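You operate a simulated robot arm through the tools that you are given. There is no shell and no other tool.

You run a simulated robot arm. Do the job below in one go: nothing can be reset, and whatever is moved stays where it is left.

Task
Switch off both sockets of the strip and pull out both plugs.
Fine: each switch goes off before its plug comes out; lay the plugs on the worktop.
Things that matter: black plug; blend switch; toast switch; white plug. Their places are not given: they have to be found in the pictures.

It is judged by the outcome, as a careful person would: the job done as asked, and still so three seconds after it is handed in. It fails if anything else is knocked over, pushed out of place, dropped, spilled or broken.

Robot
A 7-joint arm with a three-finger gripper, fixed in place. Base frame: the origin is on the floor under the middle of its stand, x ahead of it, y to its left, z up; the work surface is at about z = 910. Lengths are in mm, angles in rad, forces in N, time in s.
It reaches about 1342 mm from its shoulder. Its first joint turns from -2.897 to 2.897 rad. Payload 2.69 kg.
The TCP is the grasp point between the finger pads, 30 mm short of the fingertips. In the tool frame z runs along the fingers and y along their closing line. The gripper opens to 128 mm; its body begins 117 mm behind the TCP.
Orientation is told as [roll, pitch, yaw] about the base's x, y, z axes, in that order, counted from this pose: with the fingers straight down and closing along the base's y, the tool's x points along the base's -x, its y along +y and its z along -z.

Tools
- The arm moves only by the tool servo_tool. Its argument "deltas" is a list of rows, each an object of numbers (a shift or turn left out is 0, a gripper value left out holds the last): "x", "y", "z": the shift along the base's x, y, z in units of 20 mm (1.0 is 20 mm); "rx", "ry", "rz": the turn, a rotation vector about the base's x, y, z in units of 8 degrees (1.0 is 8 degrees). In form: [{"x": .., "y": .., "z": .., "rx": .., "ry": .., "rz": ..}, ...]. A call has 1 to 20 rows; each row shifts and turns the commanded pose from where the row before left it. "jaw" is the closure, from 0 (fully open) to 1 (shut), set as the call begins (left out, the last holds). A call with a number of a shift or a turn outside -1 to 1 is refused whole. Rows are played at 5 a second. More than 50 mm and 0.15 rad between two rows, or a gripper value outside its range, and nothing of the call is played. A pose out of reach is approached as far as the arm can. The call stops where the force on the tool passes 50 N (or 10 N more than at its start, if that is more) or the arm is blocked; 0.2 s more then pass. Each finger travels about 127 mm/s and halts on what it meets, pressing with about 30 N; the grip force reading is that of the motor and also rises with nothing between the fingers. The clock runs only during rows and for 0.2 s after the last one: add rows that do not move to give the fingers time. The reply holds the time, the measured pose of the TCP, the force on the tool along the base axes, the opening and the grip force, in the units named above and with some noise, with the torque about the TCP (base axes, N m) and any sound that the robot's microphone picked up.
- Cameras (640 x 400 px; columns grow to the right, rows downward): "scene" is fixed at [54.4, 657.6, 1666.8]; the picture's right is [-0.24, -0.97, 0.00], its down [-0.53, 0.13, -0.84] and it looks along [0.82, -0.20, -0.54] (base axes); focal length 313 px, centre (320, 200). "wrist" rides on the gripper at [58, 54, -131] in the tool frame; the picture's right is [-0.68, 0.74, 0.00], its down [-0.62, -0.56, -0.55] and it looks along [-0.40, -0.37, 0.84] (tool axes); focal length 234 px, centre (320, 200).
- snapshot(camera): a new picture of that camera. The clock stands still meanwhile.
- raise_lower(by): moves the trunk up (or, below 0, down) by that many mm; the arm rides with it, the base frame stays. It gives what a move gives, with no picture.
- probe_pixels(camera, pixels): there is no depth. For up to 12 entries [column, row, z] of the newest picture of that camera ("zoom" is the newest enlarged one), the place [x, y] in the base frame at which the ray of that pixel passes the height z, good to about 2 mm, but the place of the scene camera against the robot may be out by one fixed shift of up to 12 mm in any direction. The clock stands still meanwhile.
- inspect(camera, box): a new picture of the part [left, top, right, bottom] of that camera's present view, enlarged. The clock stands still meanwhile.
- job_done(): hands the job in; it is judged then, once.

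Open the gripper and draw the arm clear of the work before you hand the job in, unless the task says otherwise.

The tools are called after ">>>" as name(argument=value, ...) on one line, values as JSON. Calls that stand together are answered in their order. servo_tool: Moves the arm, as the interface text tells. Its arguments: {"type":"object","properties":{"deltas":{"type":"array","items":{"type":"object","properties":{"x":{"type":"number"},"y":{"type":"number"},"z":{"type":"number"},"rx":{"type":"number"},"ry":{"type":"number"},"rz":{"type":"number"}}}},"jaw":{"type":"number"}},"required":["deltas"]} The other tools are called the same way: raise_lower (by) moves the trunk up or down; snapshot (camera) takes a picture; probe_pixels (camera, pixels) gives the place at which the rays of pixels pass given heights; inspect (camera, box) takes an enlarged picture of a part of a camera's view; job_done () hands the job in.

At the start:

```text
clock: 0.0
tool_pos: [692.1, 343.8, 1280.5]
tcp_rot: [0.001, 0.0, -0.001]
ft_force: [-0.4, -0.3, 0.4]
torque: [-0.02, -0.01, 0.0]
finger_gap: 128.1
gripper_force: 0.0
trunk travel left (down, up): [-150.0, 200.0]
```

scene: 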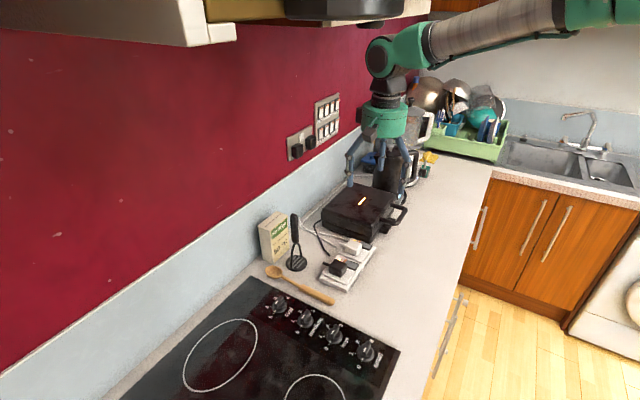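
wrist: 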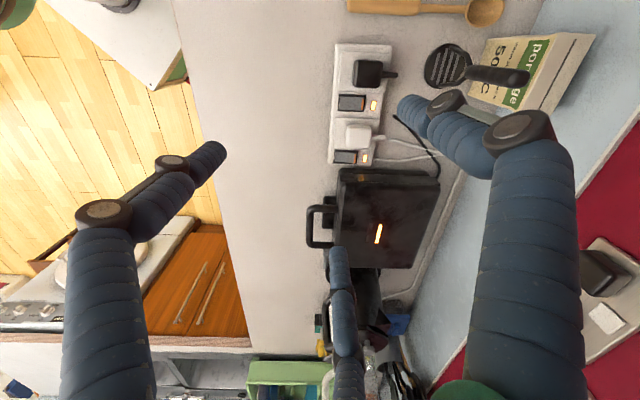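

The strip with a black and a white plug is visible around (345,265) in the scene view and (360,105) in the wrist view. I enlarge both for detail.

>>> inspect(camera="wrist", box=[310, 30, 450, 180])

>>> inspect(camera="scene", box=[250, 170, 430, 310])

```text
2.67 times, centred on (380, 105) of wrist
```

zoom: 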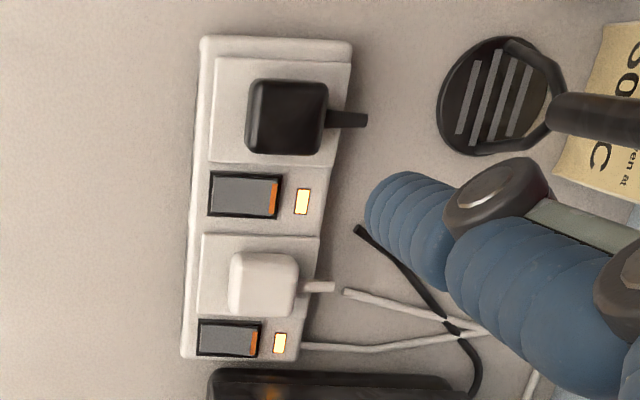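

```text
2.86 times, centred on (340, 240) of scene
```

zoom: 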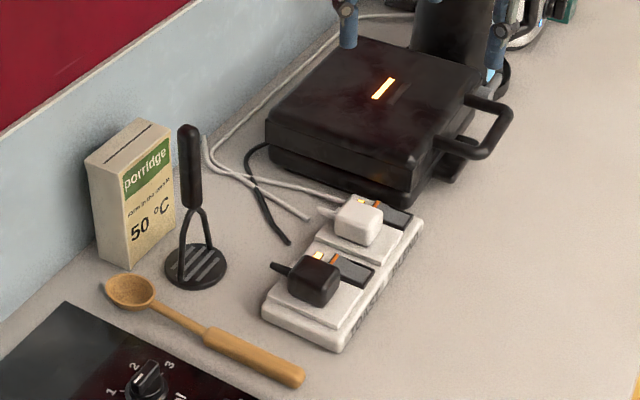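

The wrist enlargement shows the black plug at about wrist (367,73), its switch (351,103), the white plug (359,136) and its switch (345,157). I probe these and the strip corners at plausible heights.

>>> probe_pixels(camera="wrist", pixels=[[367, 73, 970], [367, 73, 950], [351, 103, 945], [359, 136, 970], [359, 136, 950], [345.5, 157, 945], [336, 45, 935], [392, 46, 935], [328, 164, 935], [371, 165, 935], [378.7, 158.6, 945], [373.5, 105.5, 945]])

>>> probe_pixels(camera="scene", pixels=[[338, 266, 950], [348, 243, 950], [342, 293, 910], [323, 279, 910], [369, 246, 935]])

```text
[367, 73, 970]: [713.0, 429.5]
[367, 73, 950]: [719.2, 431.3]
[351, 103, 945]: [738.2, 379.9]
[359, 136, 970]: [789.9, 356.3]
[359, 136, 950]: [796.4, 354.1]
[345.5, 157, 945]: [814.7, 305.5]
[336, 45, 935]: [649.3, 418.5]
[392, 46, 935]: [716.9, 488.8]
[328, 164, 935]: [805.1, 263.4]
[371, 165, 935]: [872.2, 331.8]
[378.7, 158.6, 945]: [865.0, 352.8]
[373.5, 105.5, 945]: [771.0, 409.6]
```

```text
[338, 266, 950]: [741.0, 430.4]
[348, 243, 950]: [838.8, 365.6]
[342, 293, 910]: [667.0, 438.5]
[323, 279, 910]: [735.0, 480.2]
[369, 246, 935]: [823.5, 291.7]
```

Estimates are rough, so before moving nearer I check how tall the masher, box and toaster are so that the approach clears them.

>>> probe_pixels(camera="scene", pixels=[[296, 263, 910], [294, 218, 1100], [294, 218, 1150], [294, 218, 1050], [285, 268, 910], [288, 228, 1050], [288, 228, 1020], [400, 208, 960], [372, 240, 960], [372, 240, 930]])

>>> probe_pixels(camera="wrist", pixels=[[445, 66, 915], [522, 78, 1050], [522, 78, 1100], [522, 78, 1150], [341, 175, 990], [341, 175, 960], [440, 180, 990]])

```text
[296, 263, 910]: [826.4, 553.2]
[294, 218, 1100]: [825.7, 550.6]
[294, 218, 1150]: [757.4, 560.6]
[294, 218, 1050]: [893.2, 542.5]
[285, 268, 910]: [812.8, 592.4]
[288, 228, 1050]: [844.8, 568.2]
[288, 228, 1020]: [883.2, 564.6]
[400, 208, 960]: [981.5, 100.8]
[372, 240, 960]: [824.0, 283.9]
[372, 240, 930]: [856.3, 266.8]
```

```text
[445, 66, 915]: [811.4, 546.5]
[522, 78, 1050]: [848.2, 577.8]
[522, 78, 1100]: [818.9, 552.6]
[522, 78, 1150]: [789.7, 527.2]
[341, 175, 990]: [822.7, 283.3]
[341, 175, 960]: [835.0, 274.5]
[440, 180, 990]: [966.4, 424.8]
```

The masher top is at about z 1100 near (818,550). I move the tool to about (640,440,1160), clear of it, to look at the strip from nearer, and close the jaws to learn how the fingers look when shut.

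>>> servo_tool(deltas=[{"x": -0.5, "y": 0.9, "z": 0}, {"x": -0.5, "y": 0.9, "z": -0.7}, {"x": -0.5, "y": 0.9, "z": -0.9}, {"x": -0.5, "y": 0.9, "z": -0.9}, {"x": -0.5, "y": 0.9, "z": -0.9}, {"x": 0, "y": 0.3, "z": -0.9}, {"x": 0, "y": 0, "z": -0.9}, {"x": 0, "y": 0, "z": -0.8}], jaw=1.0)

>>> snapshot(camera="wrist")

>>> snapshot(camera="scene")

```text
clock: 1.8
tool_pos: [640.8, 439.0, 1160.2]
tcp_rot: [0.0, 0.001, 0.0]
ft_force: [-0.6, -0.2, -0.2]
torque: [0.01, 0.03, 0.01]
finger_gap: 2.0
gripper_force: 30.5
trunk travel left (down, up): [-150.0, 200.0]
```

```text
taken
```

wrist: 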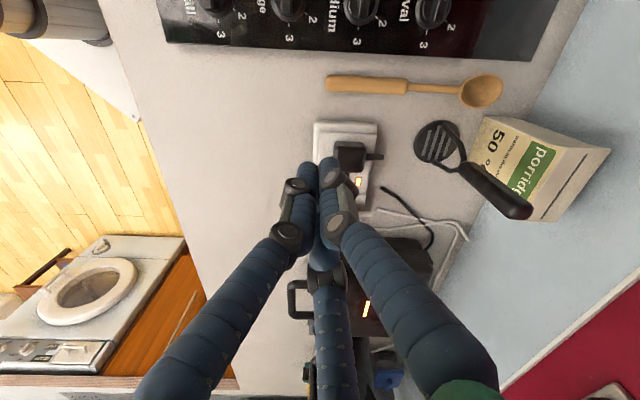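

```text
taken
```

scene: 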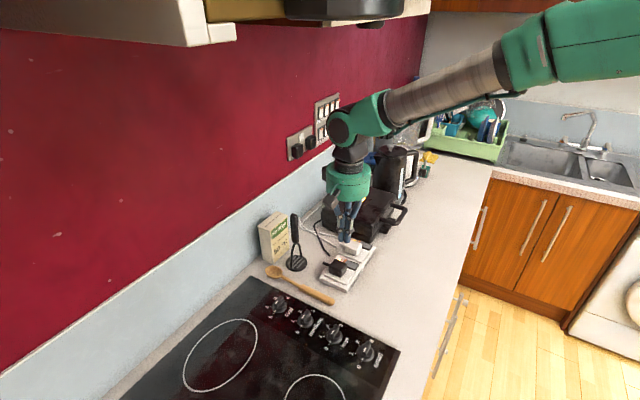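

The fingers converge to a compact tip at about wrist (322,165). I enlarge to see the tip geometry and the strip.

>>> inspect(camera="wrist", box=[260, 110, 420, 210])

>>> inspect(camera="scene", box=[280, 190, 440, 290])

```text
4.00 times, centred on (340, 160) of wrist
```

zoom: 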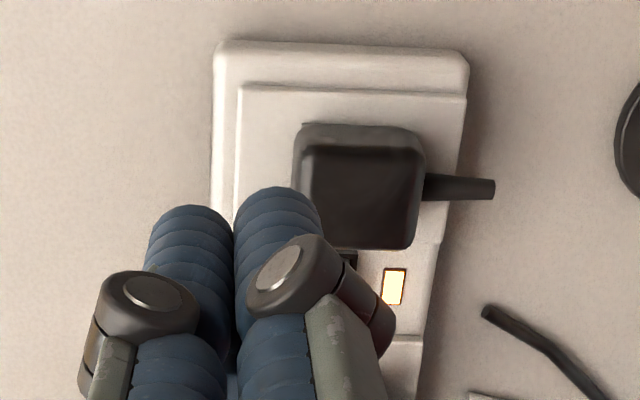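

```text
4.00 times, centred on (360, 240) of scene
```

zoom: 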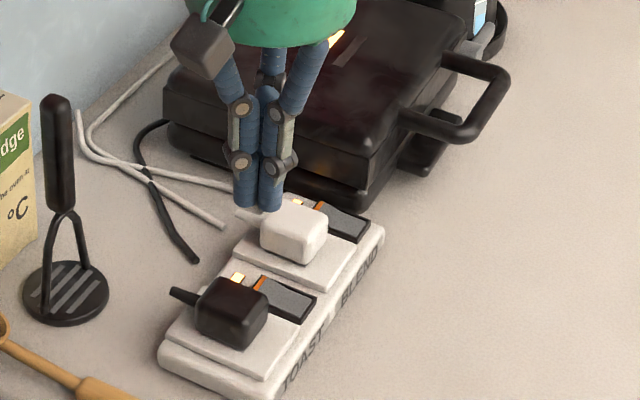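

The TOAST label runs beside the black plug and BLEND beside the white one; the rockers show orange at their inner (+x,+y) ends. I open the gripper and shift a little so the strip sits between the fingers in the wrist view, for a sharper look at the rockers.

>>> servo_tool(deltas=[{"x": 0.4, "y": 0.4, "z": -0.5}, {"x": 0.4, "y": 0.4, "z": -0.8}, {"x": 0.2, "y": 0.2, "z": -0.7}, {"x": 0, "y": 0, "z": -0.5}, {}, {}, {}], jaw=0.0)

>>> snapshot(camera="wrist")

>>> inspect(camera="wrist", box=[260, 110, 420, 210])

```text
clock: 3.4
tool_pos: [662.9, 460.4, 1111.3]
tcp_rot: [0.0, 0.001, -0.002]
ft_force: [-0.5, 0.3, 0.0]
torque: [-0.01, 0.03, 0.0]
finger_gap: 128.1
gripper_force: 0.1
trunk travel left (down, up): [-150.0, 200.0]
```

```text
taken
```

wrist: 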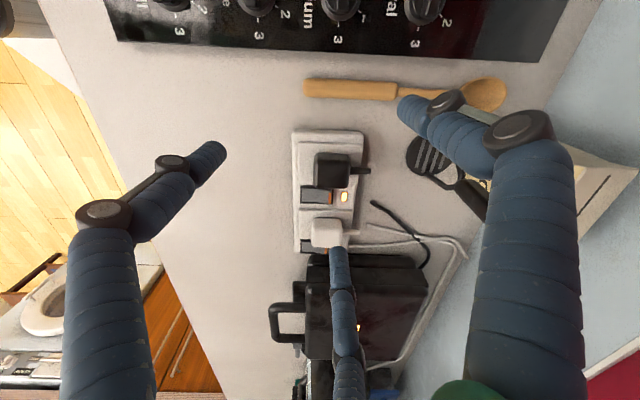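

```text
4.00 times, centred on (340, 160) of wrist
```

zoom: 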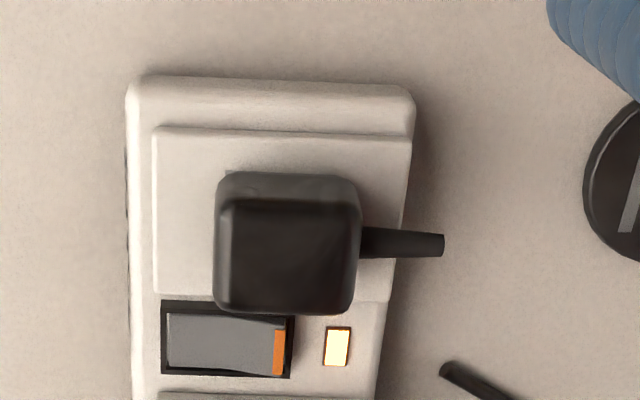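

The rocker is seen at zoom (225,343) with orange at its right (neon) end. I look at the rockers from the fixed camera's angle and the second rocker from the wrist to judge which end stands proud.

>>> inspect(camera="scene", box=[315, 225, 385, 295])

>>> inspect(camera="wrist", box=[285, 175, 365, 260])

```text
5.71 times, centred on (350, 260) of scene
```

zoom: 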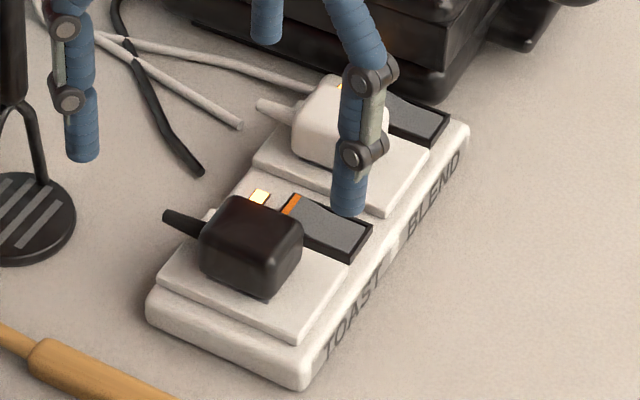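

```text
4.71 times, centred on (325, 218) of wrist
```

zoom: 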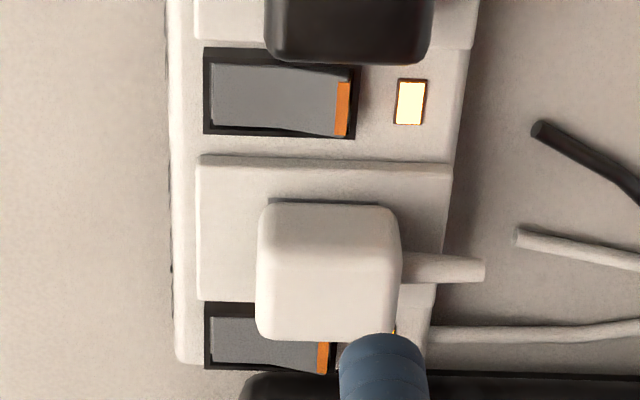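

The orange ends are raised (they shift toward higher-z in the view), so off means pressing the orange ends. I probe the rockers, neons and plugs in this closer view at two heights for triangulating with the first view.

>>> probe_pixels(camera="zoom", pixels=[[411, 102, 930], [411, 102, 950], [343, 108, 945], [212, 97, 940], [323, 356, 945], [212, 338, 940], [329, 290, 980], [329, 290, 960], [178, 362, 930], [260, 310, 980], [400, 325, 980], [262, 380, 940]])

>>> probe_pixels(camera="wrist", pixels=[[373.3, 105.7, 930], [373.3, 105.7, 950], [331, 174, 960], [331, 174, 980]])

```text
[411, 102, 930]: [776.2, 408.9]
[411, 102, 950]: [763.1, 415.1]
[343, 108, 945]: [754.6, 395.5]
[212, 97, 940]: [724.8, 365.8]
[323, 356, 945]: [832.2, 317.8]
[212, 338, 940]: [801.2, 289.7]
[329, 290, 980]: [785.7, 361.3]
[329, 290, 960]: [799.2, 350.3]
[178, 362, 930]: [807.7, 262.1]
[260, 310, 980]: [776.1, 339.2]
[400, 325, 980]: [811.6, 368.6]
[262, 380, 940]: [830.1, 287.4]
```

```text
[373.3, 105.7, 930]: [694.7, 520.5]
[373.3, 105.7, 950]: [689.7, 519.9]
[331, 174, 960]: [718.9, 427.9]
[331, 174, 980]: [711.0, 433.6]
```

Triangulating puts the panel near z 934, plug tops near z 970, black plug ≈(713,430), white plug ≈(789,356). I need to know how close the toaster is to the BLEND rocker and what stands behind it, so I enlarge that region of the fixed view and the wrist view.

>>> inspect(camera="scene", box=[310, 120, 470, 250])

>>> inspect(camera="wrist", box=[250, 220, 450, 400])

```text
3.08 times, centred on (390, 185) of scene
```

zoom: 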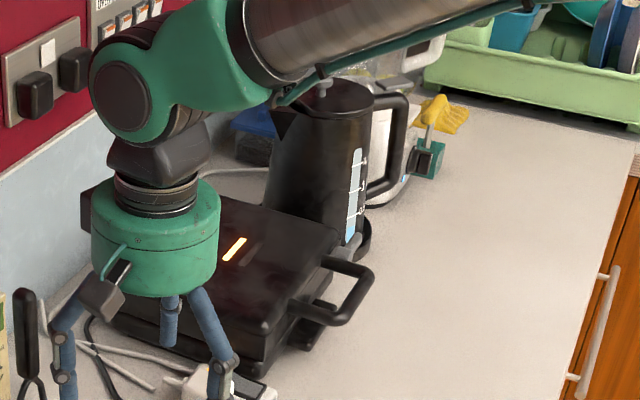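

```text
2.22 times, centred on (350, 310) of wrist
```

zoom: 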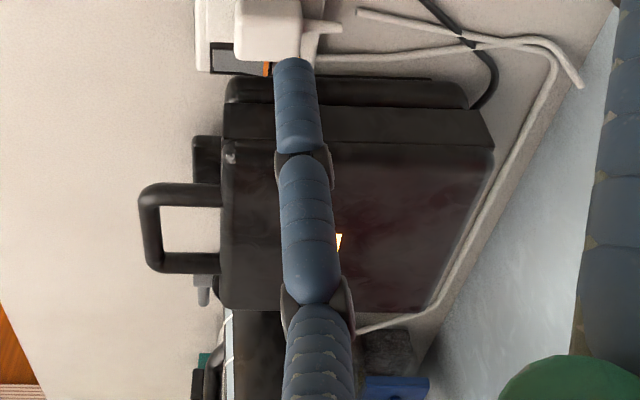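

The toaster stands right at the strip's end, with a kettle behind it. I probe the kettle's place and height so I can choose a safe pose for a profile view of the gap.

>>> probe_pixels(camera="scene", pixels=[[389, 190, 910], [393, 150, 1150], [393, 150, 1200], [393, 150, 1100], [393, 150, 1050], [411, 193, 910], [340, 232, 915], [396, 232, 990], [396, 232, 960], [415, 207, 990]])

```text
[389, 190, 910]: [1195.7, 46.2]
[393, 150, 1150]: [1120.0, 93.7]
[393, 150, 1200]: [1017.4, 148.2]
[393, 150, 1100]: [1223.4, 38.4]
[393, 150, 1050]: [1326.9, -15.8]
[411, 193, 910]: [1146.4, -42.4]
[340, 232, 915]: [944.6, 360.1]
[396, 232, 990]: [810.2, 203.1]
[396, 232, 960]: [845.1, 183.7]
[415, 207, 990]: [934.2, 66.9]
```

The kettle is far (x≈1150), so there is room. I move to about (812,271,1180) with a +90° yaw so the camera looks along the gap between strip and toaster.

>>> servo_tool(deltas=[{"x": 0.6, "y": -0.78, "z": 0.7, "rz": 0.9375}, {"x": 0.62, "y": -0.79, "z": 0.7, "rz": 0.9375}, {"x": 0.62, "y": -0.79, "z": 0.7, "rz": 0.9375}, {"x": 0.62, "y": -0.79, "z": 0.7, "rz": 0.9375}, {"x": 0.62, "y": -0.79, "z": 0.7, "rz": 0.9375}, {"x": 0.62, "y": -0.79, "z": 0, "rz": 0.9375}, {"x": 0.62, "y": -0.79, "z": 0, "rz": 0.9375}, {"x": 0.62, "y": -0.79, "z": 0, "rz": 0.9375}, {"x": 0.62, "y": -0.79, "z": 0, "rz": 0.9375}, {"x": 0.62, "y": -0.79, "z": 0, "rz": 0.9375}, {"x": 0.62, "y": -0.79, "z": 0, "rz": 0.9375}, {"x": 0.62, "y": -0.79, "z": 0, "rz": 0.9375}])

>>> snapshot(camera="wrist")

>>> inspect(camera="wrist", box=[240, 60, 400, 160])

```text
clock: 6.0
tool_pos: [810.1, 269.4, 1180.0]
tcp_rot: [-0.001, -0.001, 1.574]
ft_force: [-0.2, 0.4, 0.5]
torque: [0.0, 0.02, 0.01]
finger_gap: 128.0
gripper_force: 0.1
trunk travel left (down, up): [-150.0, 200.0]
```

```text
taken
```

wrist: 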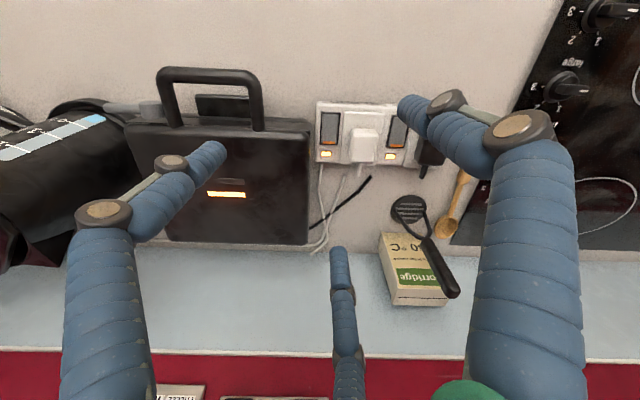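

```text
4.00 times, centred on (320, 110) of wrist
```

zoom: 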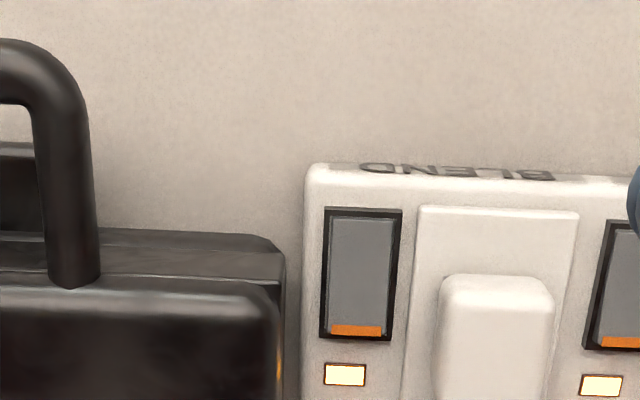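

The profile view shows the BLEND rocker (zoom 363,280) has about 30 mm to the toaster and 25 mm to the white plug, so only a single finger should go in. I'll use the open gripper's lone thumb finger, leaning the tool so it is lowest; first I turn to yaw −45° above the TOAST rocker area at a safe height.

>>> servo_tool(deltas=[{"rz": -1, "x": -0.29, "y": 0.23}, {"rz": -1, "x": -0.29, "y": 0.23}, {"rz": -1, "x": -0.29, "y": 0.23}, {"rz": -1, "x": -0.29, "y": 0.23}, {"rz": -1, "x": -0.29, "y": 0.23}, {"rz": -1, "x": -0.29, "y": 0.23}, {"rz": -1, "x": -0.29, "y": 0.23}, {"rz": -1, "x": -0.29, "y": 0.23}, {"rz": -1, "x": -0.29, "y": 0.23}, {"rz": -1, "x": -0.29, "y": 0.23}, {"rz": -1, "x": -0.29, "y": 0.23}, {"rz": -1, "x": -0.29, "y": 0.23}, {"rz": -1, "x": -0.29, "y": 0.23}, {"rz": -1, "x": -0.29, "y": 0.23}, {"rz": -1, "x": -0.29, "y": 0.24}, {"rz": -1, "x": -0.29, "y": 0.24}, {"rz": -0.9, "x": -0.26, "y": 0.25}], jaw=0.0)

```text
clock: 9.6
tool_pos: [712.8, 349.2, 1180.5]
tcp_rot: [-0.002, 0.0, -0.791]
ft_force: [-0.4, -0.4, 0.2]
torque: [0.02, 0.0, 0.0]
finger_gap: 128.0
gripper_force: 0.2
trunk travel left (down, up): [-150.0, 200.0]
```

The pose is right at yaw −0.79. Now I lean the tool 20° toward the wall side so the thumb is lowest and come down to TCP z ≈ 1050, then look.

>>> servo_tool(deltas=[{"rx": -0.59, "ry": 0.59, "z": -0.8}, {"rx": -0.59, "ry": 0.59, "z": -0.8}, {"rx": -0.59, "ry": 0.59, "z": -0.8}, {"z": -1}, {"z": -1}, {"z": -1}, {"z": -1}, {}])

>>> snapshot(camera="wrist")

>>> snapshot(camera="scene")

```text
clock: 11.4
tool_pos: [713.9, 347.3, 1052.8]
tcp_rot: [-0.349, -0.001, -0.787]
ft_force: [-0.3, -0.2, -0.1]
torque: [-0.04, 0.0, -0.02]
finger_gap: 128.0
gripper_force: 0.1
trunk travel left (down, up): [-150.0, 200.0]
```

```text
taken
```

wrist: 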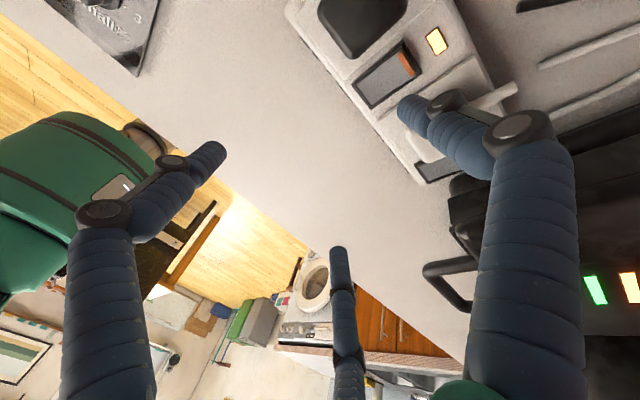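

```text
taken
```

scene: 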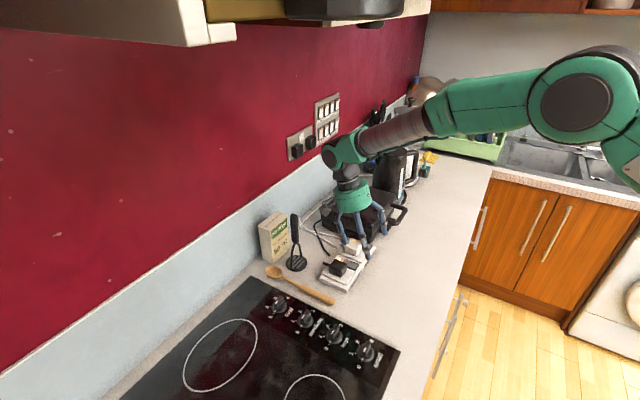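

The thumb tip (px 403,105) stands above (755,389), about 4 mm inside the TOAST orange end, with the plugs clear on both sides. I descend to just above the rocker and check.

>>> servo_tool(deltas=[{"z": -0.8, "x": -0.05, "y": 0.05}, {"z": -0.8}, {"z": -0.5}, {}])

>>> inspect(camera="wrist", box=[310, 10, 510, 150])

>>> inspect(camera="scene", box=[300, 190, 430, 290])

```text
clock: 12.4
tool_pos: [712.7, 349.5, 1011.0]
tcp_rot: [-0.351, -0.003, -0.786]
ft_force: [-0.4, 0.2, -0.3]
torque: [-0.06, 0.0, -0.02]
finger_gap: 128.1
gripper_force: 0.1
trunk travel left (down, up): [-150.0, 200.0]
```

```text
2.86 times, centred on (410, 80) of wrist
```

zoom: 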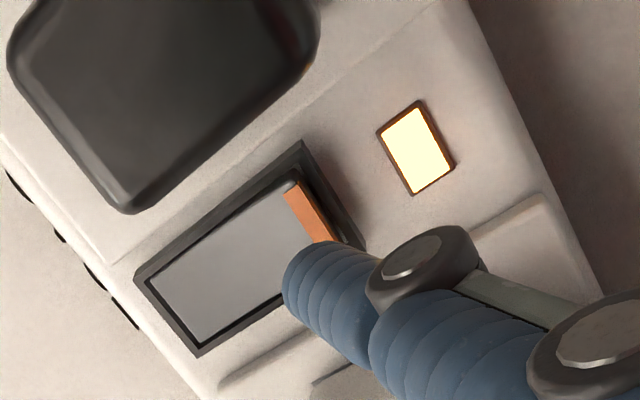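

```text
4.00 times, centred on (365, 240) of scene
```

zoom: 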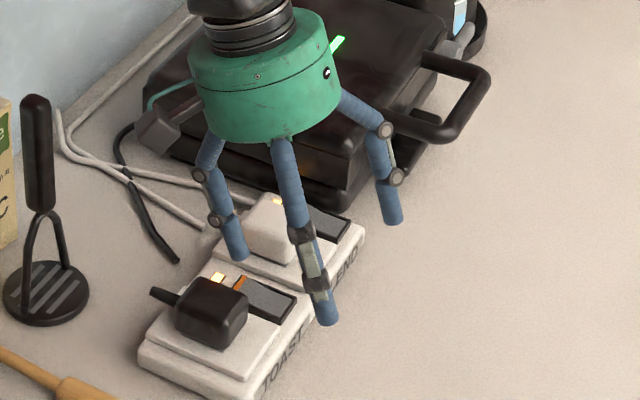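

The thumb tip is about 17 mm above the orange end and lined up. I lower in 2 mm steps and watch the force.

>>> servo_tool(deltas=[{"z": -0.1}, {"z": -0.1}, {"z": -0.1}, {"z": -0.1}, {"z": -0.1}, {"z": -0.1}, {"z": -0.1}, {"z": -0.1}])

>>> inspect(camera="wrist", box=[310, 10, 510, 150])

```text
clock: 14.2
tool_pos: [713.0, 351.5, 995.6]
tcp_rot: [-0.349, -0.001, -0.788]
ft_force: [0.0, 0.0, 0.1]
torque: [0.02, -0.01, 0.05]
finger_gap: 128.0
gripper_force: 0.1
trunk travel left (down, up): [-150.0, 200.0]
```

```text
2.86 times, centred on (410, 80) of wrist
```

zoom: 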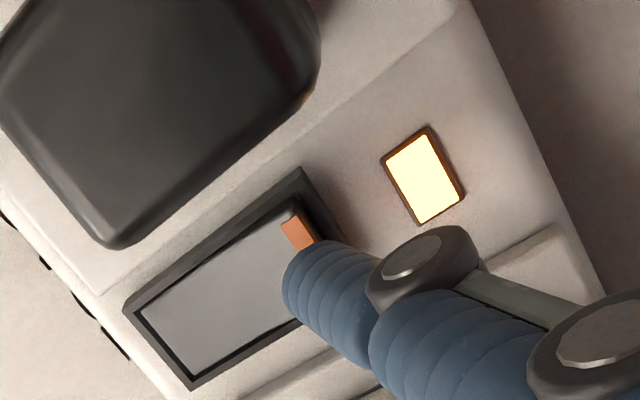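

No contact yet; the thumb is now over the orange end. I continue down in small steps.

>>> servo_tool(deltas=[{"z": -0.1}, {"z": -0.1}, {"z": -0.1}, {"z": -0.1}])

```text
clock: 15.2
tool_pos: [711.4, 349.6, 988.0]
tcp_rot: [-0.349, -0.001, -0.787]
ft_force: [0.2, 0.5, -0.2]
torque: [-0.03, -0.01, 0.01]
finger_gap: 128.0
gripper_force: 0.0
trunk travel left (down, up): [-150.0, 200.0]
```

>>> inspect(camera="wrist", box=[310, 10, 510, 150])

>>> inspect(camera="scene", box=[310, 220, 390, 290])

```text
2.86 times, centred on (410, 80) of wrist
```

zoom: 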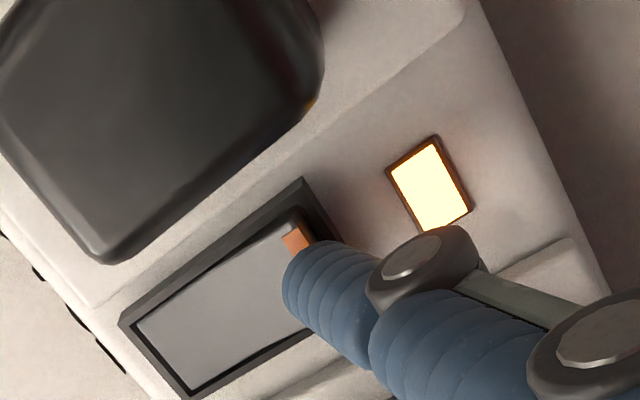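

```text
5.71 times, centred on (350, 255) of scene
```

zoom: 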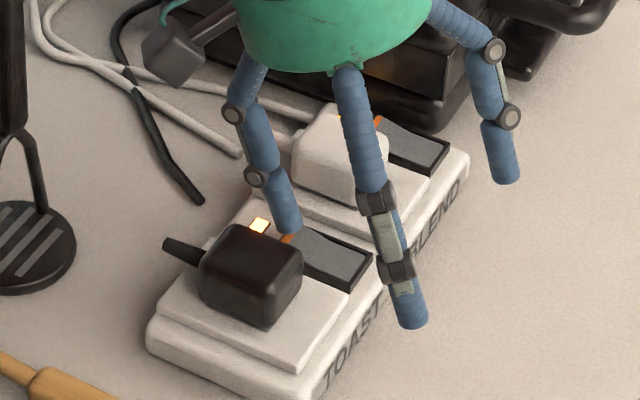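

The thumb sits just above the orange end at zoom (300,240). I keep lowering with a few more 2 mm steps.

>>> servo_tool(deltas=[{"z": -0.1}, {"z": -0.1}, {"z": -0.1}])

```text
clock: 16.0
tool_pos: [712.1, 348.8, 982.1]
tcp_rot: [-0.35, -0.001, -0.787]
ft_force: [0.0, 0.5, 1.5]
torque: [0.13, -0.02, 0.09]
finger_gap: 128.1
gripper_force: 0.1
trunk travel left (down, up): [-150.0, 200.0]
```

Contact has started (1.5 N up at TCP z 982). I press further in 2 mm steps and listen for a click.

>>> servo_tool(deltas=[{"z": -0.1}, {"z": -0.1}, {"z": -0.1}])

>>> inspect(camera="wrist", box=[310, 10, 510, 150])

```text
clock: 16.8
tool_pos: [712.1, 350.7, 977.2]
tcp_rot: [-0.348, -0.003, -0.787]
ft_force: [2.9, 5.8, 10.1]
torque: [0.7, -0.57, 0.04]
finger_gap: 128.4
gripper_force: 0.0
trunk travel left (down, up): [-150.0, 200.0]
```

```text
2.86 times, centred on (410, 80) of wrist
```

zoom: 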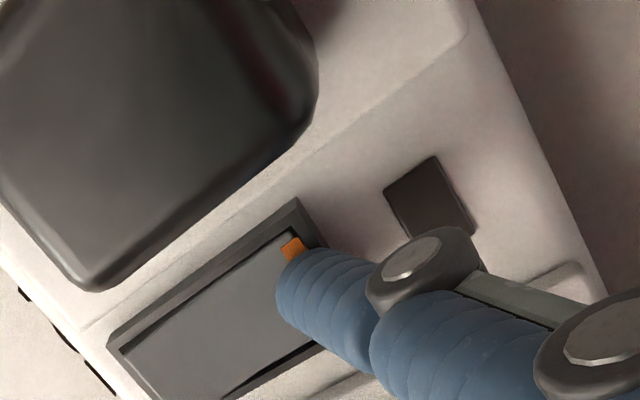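

The neon beside the TOAST rocker has gone dark, so that switch is off. I lift straight up and look to confirm it stays off.

>>> servo_tool(deltas=[{"z": 0.3}, {"z": 0.7}, {"z": 0.9}, {"z": 0.9}, {"z": 0.9}, {}])

>>> inspect(camera="wrist", box=[280, 0, 520, 150])

>>> inspect(camera="scene", box=[310, 220, 390, 290])

```text
clock: 18.2
tool_pos: [711.8, 350.9, 1050.4]
tcp_rot: [-0.347, -0.003, -0.788]
ft_force: [0.0, -1.2, 0.4]
torque: [0.03, -0.01, 0.02]
finger_gap: 127.9
gripper_force: 0.0
trunk travel left (down, up): [-150.0, 200.0]
```

```text
2.67 times, centred on (400, 75) of wrist
```

zoom: 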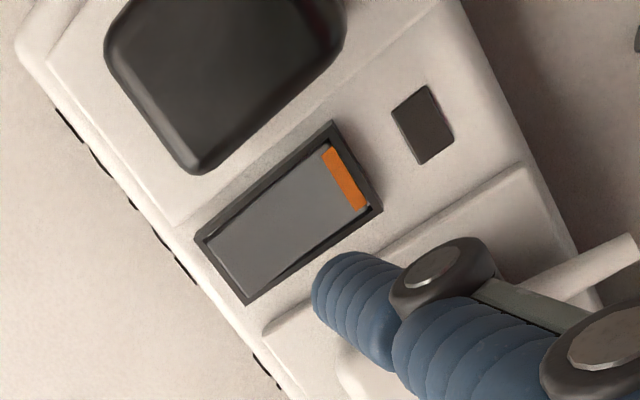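

```text
5.71 times, centred on (350, 255) of scene
```

zoom: 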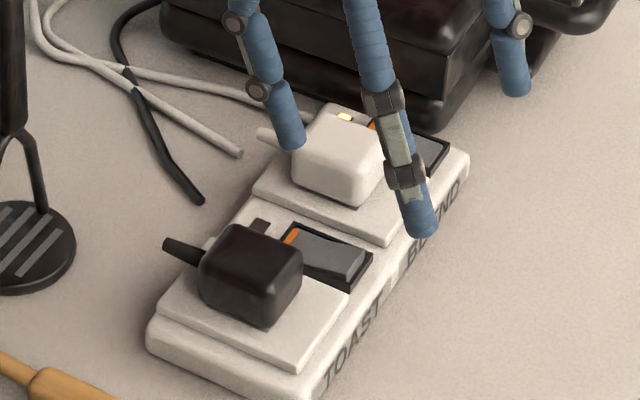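

TOAST is off: neon dark and rocker tipped the other way. I raise a bit and shift the thumb by (+76,−78) mm to above the BLEND orange end.

>>> servo_tool(deltas=[{"z": 0.9}, {"x": 0.76, "y": -0.78}, {"x": 0.76, "y": -0.78}, {"x": 0.76, "y": -0.78}, {"x": 0.76, "y": -0.78}, {"x": 0.76, "y": -0.78}, {}])

>>> snapshot(camera="wrist")

>>> inspect(camera="wrist", box=[280, 0, 520, 150])

>>> inspect(camera="scene", box=[310, 180, 430, 280])

```text
clock: 19.8
tool_pos: [789.6, 275.0, 1065.2]
tcp_rot: [-0.349, 0.0, -0.787]
ft_force: [-0.3, -0.6, 0.1]
torque: [0.02, 0.04, -0.01]
finger_gap: 127.9
gripper_force: 0.0
trunk travel left (down, up): [-150.0, 200.0]
```

```text
taken
```

wrist: 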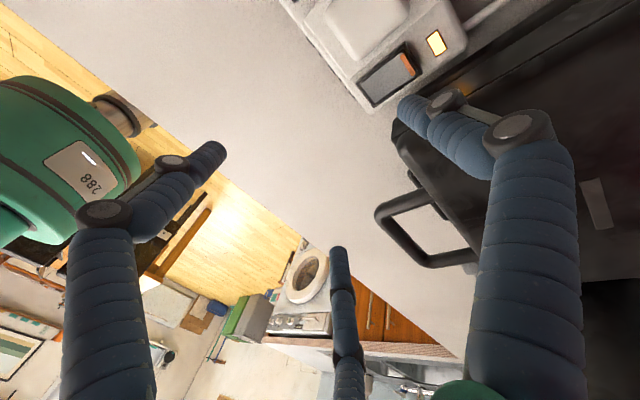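

```text
2.67 times, centred on (400, 75) of wrist
```

zoom: 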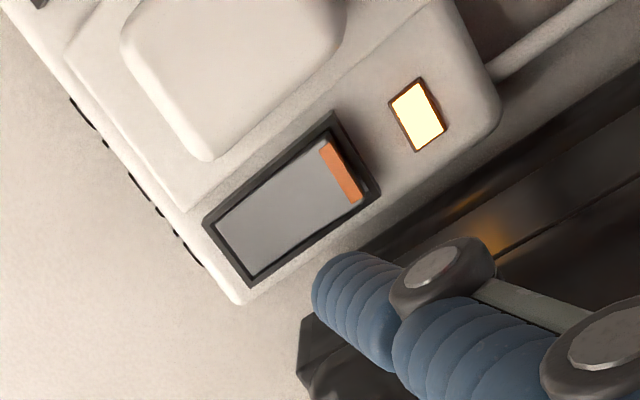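

```text
4.00 times, centred on (370, 230) of scene
```

zoom: 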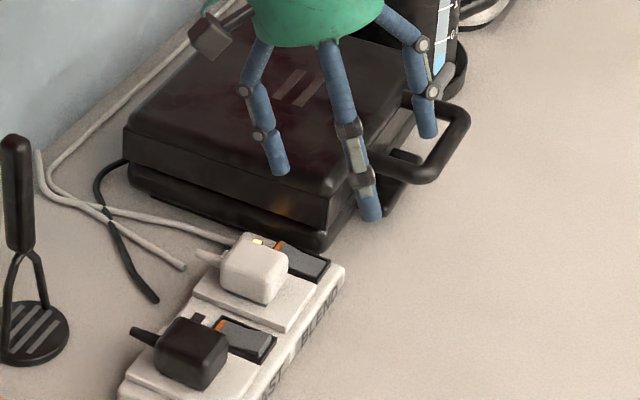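

The toaster's lamp went out too, and the thumb is now placed over BLEND the same way as it was over TOAST (orange at px 408,64). I descend toward the rocker, stopping above contact to check clearances.

>>> servo_tool(deltas=[{"z": -0.8, "y": -0.05}, {"z": -0.8}, {"z": -0.8}, {"z": -0.8}, {}])

>>> inspect(camera="wrist", box=[280, 0, 520, 150])

>>> inspect(camera="scene", box=[310, 180, 430, 280])

```text
clock: 21.0
tool_pos: [786.9, 271.4, 1000.7]
tcp_rot: [-0.349, -0.001, -0.786]
ft_force: [0.3, -0.7, -0.2]
torque: [0.0, 0.03, 0.02]
finger_gap: 127.9
gripper_force: 0.0
trunk travel left (down, up): [-150.0, 200.0]
```

```text
2.67 times, centred on (400, 75) of wrist
```

zoom: 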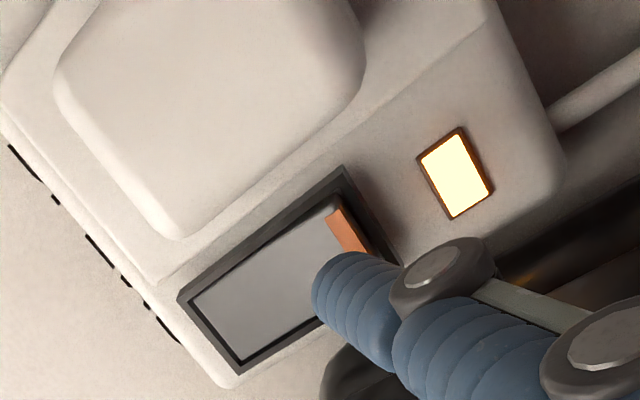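

```text
4.00 times, centred on (370, 230) of scene
```

zoom: 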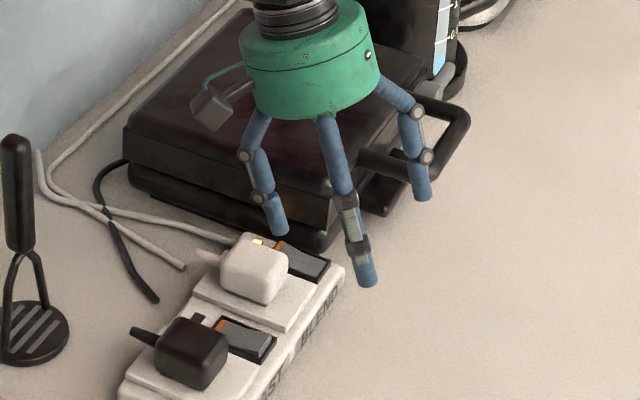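

Clearances look fine: the thumb (zoom 345,290) is heading for the orange end with the toaster to its right. I continue in 2 mm steps.

>>> servo_tool(deltas=[{"z": -0.1, "x": 0.04, "y": 0.08}, {"z": -0.1}, {"z": -0.1}, {"z": -0.1}, {"z": -0.1}, {"z": -0.1}, {"z": -0.1}, {"z": -0.1}])

>>> inspect(camera="wrist", box=[280, 0, 520, 150])

```text
clock: 22.8
tool_pos: [788.9, 273.2, 986.7]
tcp_rot: [-0.351, -0.004, -0.787]
ft_force: [0.4, -0.8, 0.3]
torque: [0.02, 0.0, 0.0]
finger_gap: 127.9
gripper_force: 0.0
trunk travel left (down, up): [-150.0, 200.0]
```

```text
2.67 times, centred on (400, 75) of wrist
```

zoom: 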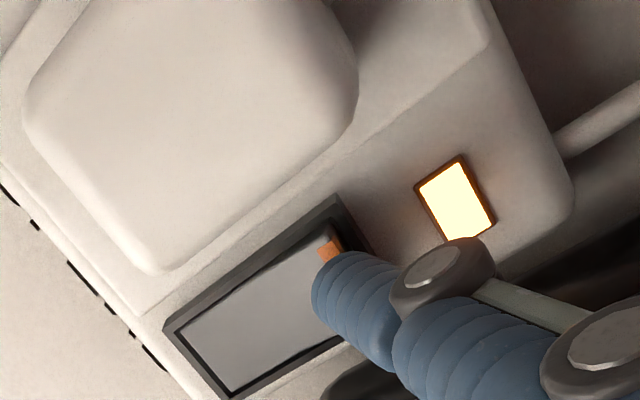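

Thumb is just over the orange end, no contact yet, neon still lit at zoom (455,200). I press on down in 2 mm steps.

>>> servo_tool(deltas=[{"z": -0.1}, {"z": -0.1}, {"z": -0.1}, {"z": -0.1}, {"z": -0.1}])

>>> inspect(camera="wrist", box=[280, 0, 520, 150])

```text
clock: 24.0
tool_pos: [787.9, 273.0, 977.1]
tcp_rot: [-0.347, -0.002, -0.787]
ft_force: [0.9, 3.2, 5.3]
torque: [0.37, -0.22, 0.09]
finger_gap: 128.2
gripper_force: 0.0
trunk travel left (down, up): [-150.0, 200.0]
```

```text
2.67 times, centred on (400, 75) of wrist
```

zoom: 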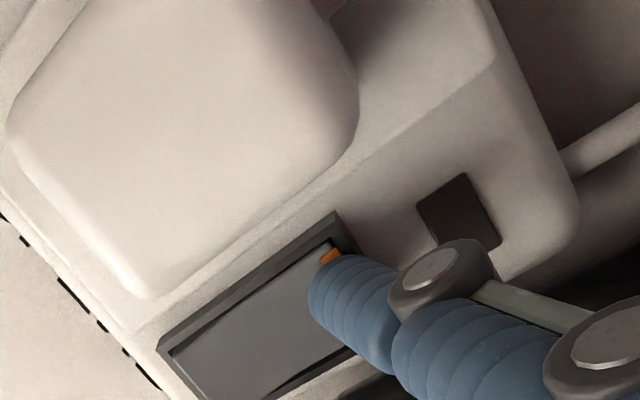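

The BLEND neon has gone dark. I lift straight up and confirm both switches stay off.

>>> servo_tool(deltas=[{"z": -0.05}, {"z": 0.3}, {"z": 0.7}, {"z": 0.9}, {"z": 0.9}, {"z": 0.9}, {"z": 0.9}, {"z": 0.9}, {"z": 0.9}])

>>> inspect(camera="wrist", box=[280, 0, 520, 150])

>>> inspect(camera="scene", box=[310, 200, 420, 290])

```text
clock: 26.0
tool_pos: [788.7, 272.4, 1103.4]
tcp_rot: [-0.352, 0.002, -0.787]
ft_force: [-0.1, -1.3, -0.7]
torque: [0.01, 0.01, -0.01]
finger_gap: 128.1
gripper_force: 0.0
trunk travel left (down, up): [-150.0, 200.0]
```

```text
2.67 times, centred on (400, 75) of wrist
```

zoom: 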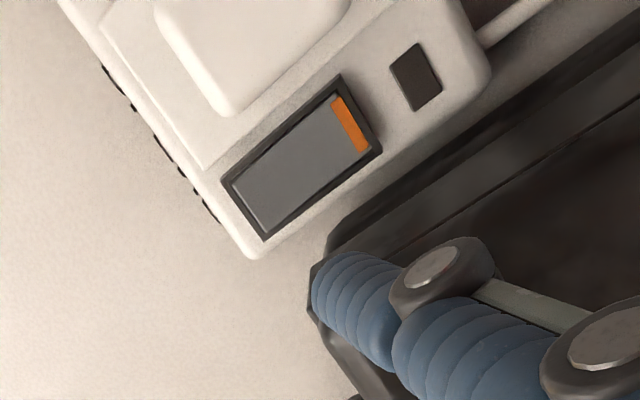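

```text
4.44 times, centred on (365, 245) of scene
```

zoom: 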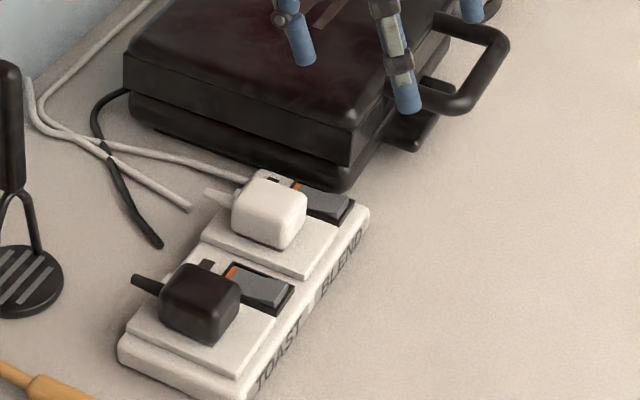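

Both neons are dark and both rockers tipped to off. The three fingers close radially, so for the plugs I want the thumb on the front (−w) face and the other two on the side faces, leaving the cord stub free: yaw +135°. I undo the lean and start turning while moving above the black plug.

>>> servo_tool(deltas=[{"rx": 0.59, "ry": -0.59, "z": 0.5}, {"rx": 0.59, "ry": -0.59, "z": 0.5}, {"rx": 0.59, "ry": -0.59, "z": 0}, {"rz": 1, "x": -0.235, "y": 0.49}, {"rz": 1, "x": -0.235, "y": 0.49}, {"rz": 1, "x": -0.235, "y": 0.49}, {"rz": 1, "x": -0.235, "y": 0.49}, {"rz": 1, "x": -0.235, "y": 0.49}, {"rz": 1, "x": -0.235, "y": 0.49}, {"rz": 1, "x": -0.235, "y": 0.49}, {"rz": 1, "x": -0.235, "y": 0.49}, {"rz": 1, "x": -0.235, "y": 0.49}, {"rz": 1, "x": -0.235, "y": 0.49}, {"rz": 1, "x": -0.235, "y": 0.49}, {"rz": 1, "x": -0.235, "y": 0.49}, {"rz": 1, "x": -0.235, "y": 0.49}, {"rz": 1, "x": -0.235, "y": 0.49}, {"rz": 1, "x": -0.235, "y": 0.49}, {"rz": 1, "x": -0.235, "y": 0.49}])

>>> servo_tool(deltas=[{"rz": 1}, {"rz": 1}, {"rz": 1}, {"rz": 1}, {"rz": 1}, {"rz": 1}, {"rz": 0.5}, {}])

>>> snapshot(camera="wrist")

>>> snapshot(camera="scene")

```text
clock: 30.0
tool_pos: [712.7, 430.3, 1122.8]
tcp_rot: [0.0, 0.001, 1.449]
ft_force: [-0.4, 0.0, -0.4]
torque: [-0.03, 0.02, 0.0]
finger_gap: 127.7
gripper_force: 0.0
trunk travel left (down, up): [-150.0, 200.0]
```

```text
clock: 31.8
tool_pos: [713.7, 429.8, 1122.9]
tcp_rot: [0.001, 0.0, 2.355]
ft_force: [0.7, -0.4, 0.7]
torque: [-0.01, 0.01, 0.0]
finger_gap: 128.0
gripper_force: 0.1
trunk travel left (down, up): [-150.0, 200.0]
```

```text
taken
```

wrist: 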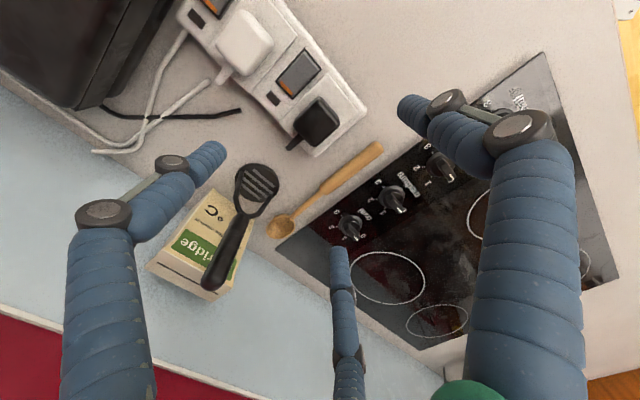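

```text
taken
```

scene: 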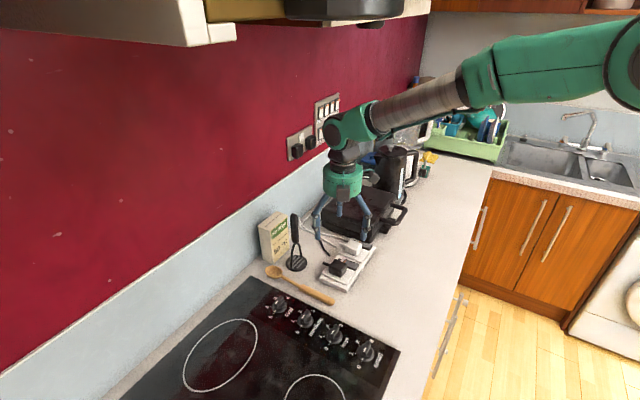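

Yaw +135° is reached with the tool above the black plug (px 318,122). I enlarge to measure the plug's exact place and orientation.

>>> inspect(camera="wrist", box=[240, 60, 400, 160])

```text
4.00 times, centred on (320, 110) of wrist
```

zoom: 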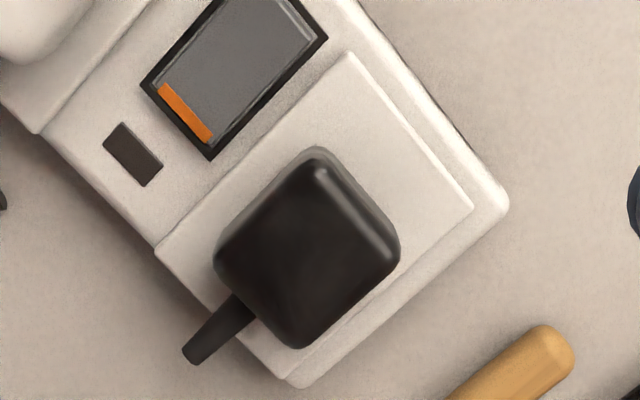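

The black plug's top centre (zoom 305,258) projects to about (718,428.5), nicely aligned with the strip. I correct the position and descend to TCP z ≈ 1005 with the fingers open around it.

>>> servo_tool(deltas=[{"x": 0.21, "y": -0.06, "z": -0.6}, {"z": -0.8}, {"z": -0.8}, {"z": -0.8}, {"z": -0.8}, {"z": -0.8}, {"z": -0.8}, {"z": -0.5}, {}])

>>> snapshot(camera="wrist")

>>> inspect(camera="scene", box=[290, 200, 400, 290])

```text
clock: 33.8
tool_pos: [716.1, 428.3, 1006.4]
tcp_rot: [0.0, 0.0, 2.354]
ft_force: [0.1, 0.1, -0.1]
torque: [0.01, 0.03, -0.01]
finger_gap: 127.9
gripper_force: 0.0
trunk travel left (down, up): [-150.0, 200.0]
```

```text
taken
```

wrist: 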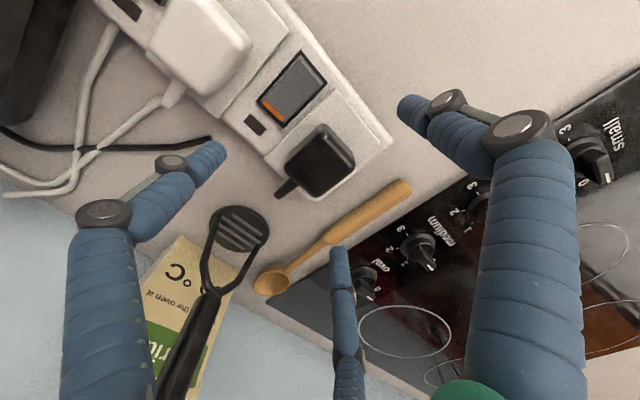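

```text
4.44 times, centred on (345, 245) of scene
```

zoom: 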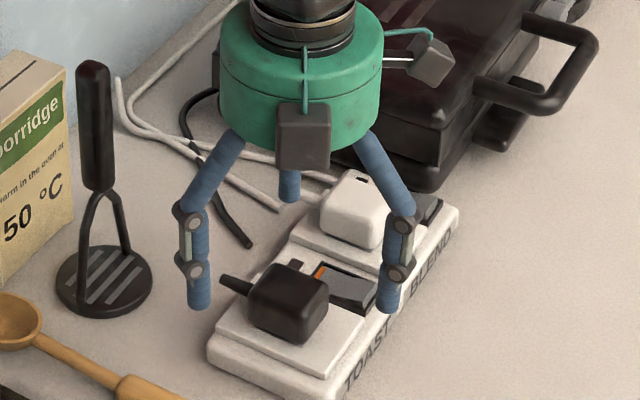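

Fingers straddle the plug: clear of the masher and the rocker. I enlarge to check centring: the TCP axis should project to about (319,167) at the plug-top height.

>>> inspect(camera="wrist", box=[240, 100, 400, 220])

```text
3.33 times, centred on (320, 160) of wrist
```

zoom: 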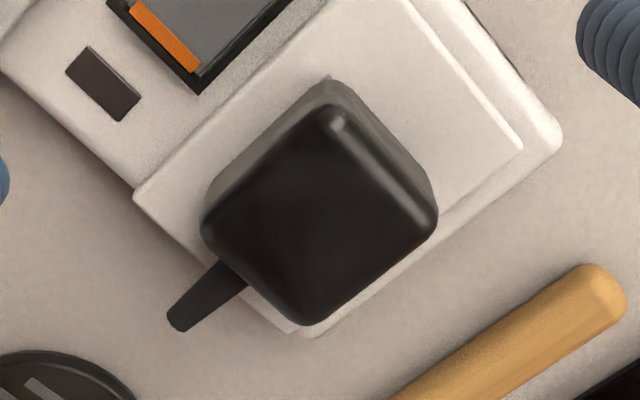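

The plug is centred to within 2 mm (top centre at px 320,165). I descend to TCP z ≈ 969 so the finger pads overlap the plug body.

>>> servo_tool(deltas=[{"z": -0.5}, {"z": -0.5}, {"z": -0.4}, {"z": -0.3}, {"z": -0.15}, {}])

>>> inspect(camera="wrist", box=[200, 80, 440, 260])

>>> inspect(camera="scene", box=[290, 220, 390, 300])

```text
clock: 35.2
tool_pos: [717.6, 428.8, 968.8]
tcp_rot: [-0.001, -0.001, 2.352]
ft_force: [0.0, 0.5, 0.2]
torque: [0.04, -0.04, 0.03]
finger_gap: 127.8
gripper_force: 0.1
trunk travel left (down, up): [-150.0, 200.0]
```

```text
2.22 times, centred on (320, 170) of wrist
```

zoom: 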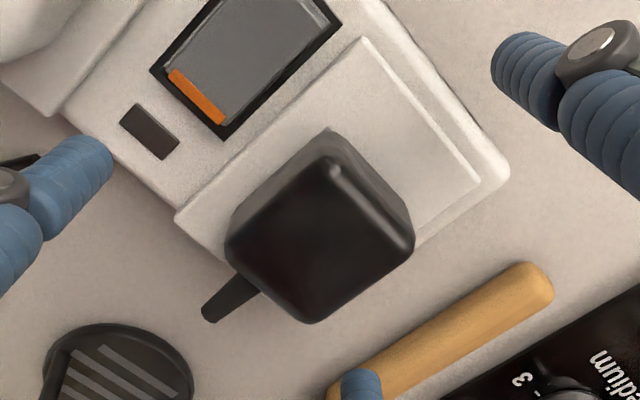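

```text
5.00 times, centred on (340, 260) of scene
```

zoom: 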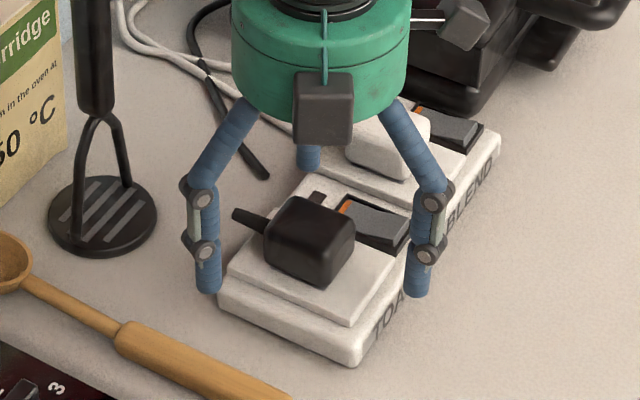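

All fingers are clear of neighbours. I close the jaws halfway first and check the tip heights.

>>> servo_tool(deltas=[{}, {}, {}, {}], jaw=0.5)

>>> inspect(camera="wrist", box=[200, 80, 440, 260])

>>> inspect(camera="scene", box=[290, 220, 390, 300])

```text
clock: 36.2
tool_pos: [716.8, 428.6, 969.4]
tcp_rot: [-0.001, 0.0, 2.353]
ft_force: [0.7, -0.9, 4.2]
torque: [-0.2, 0.12, 0.02]
finger_gap: 65.2
gripper_force: 0.9
trunk travel left (down, up): [-150.0, 200.0]
```

```text
2.22 times, centred on (320, 170) of wrist
```

zoom: 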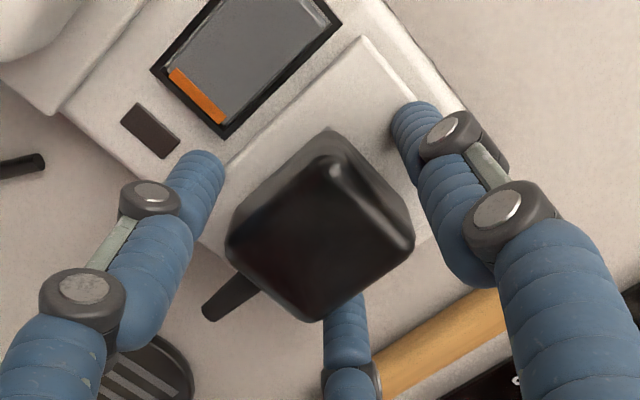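

```text
5.00 times, centred on (340, 260) of scene
```

zoom: 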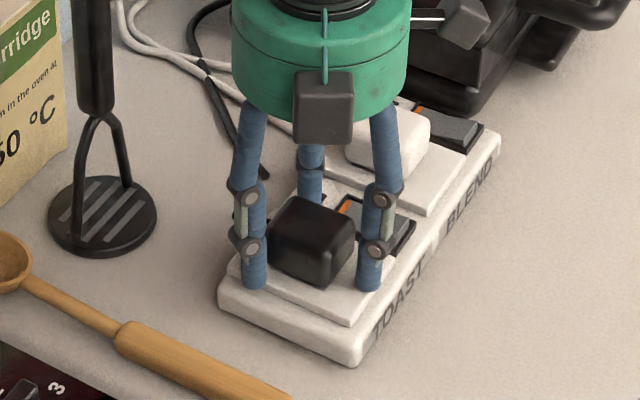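

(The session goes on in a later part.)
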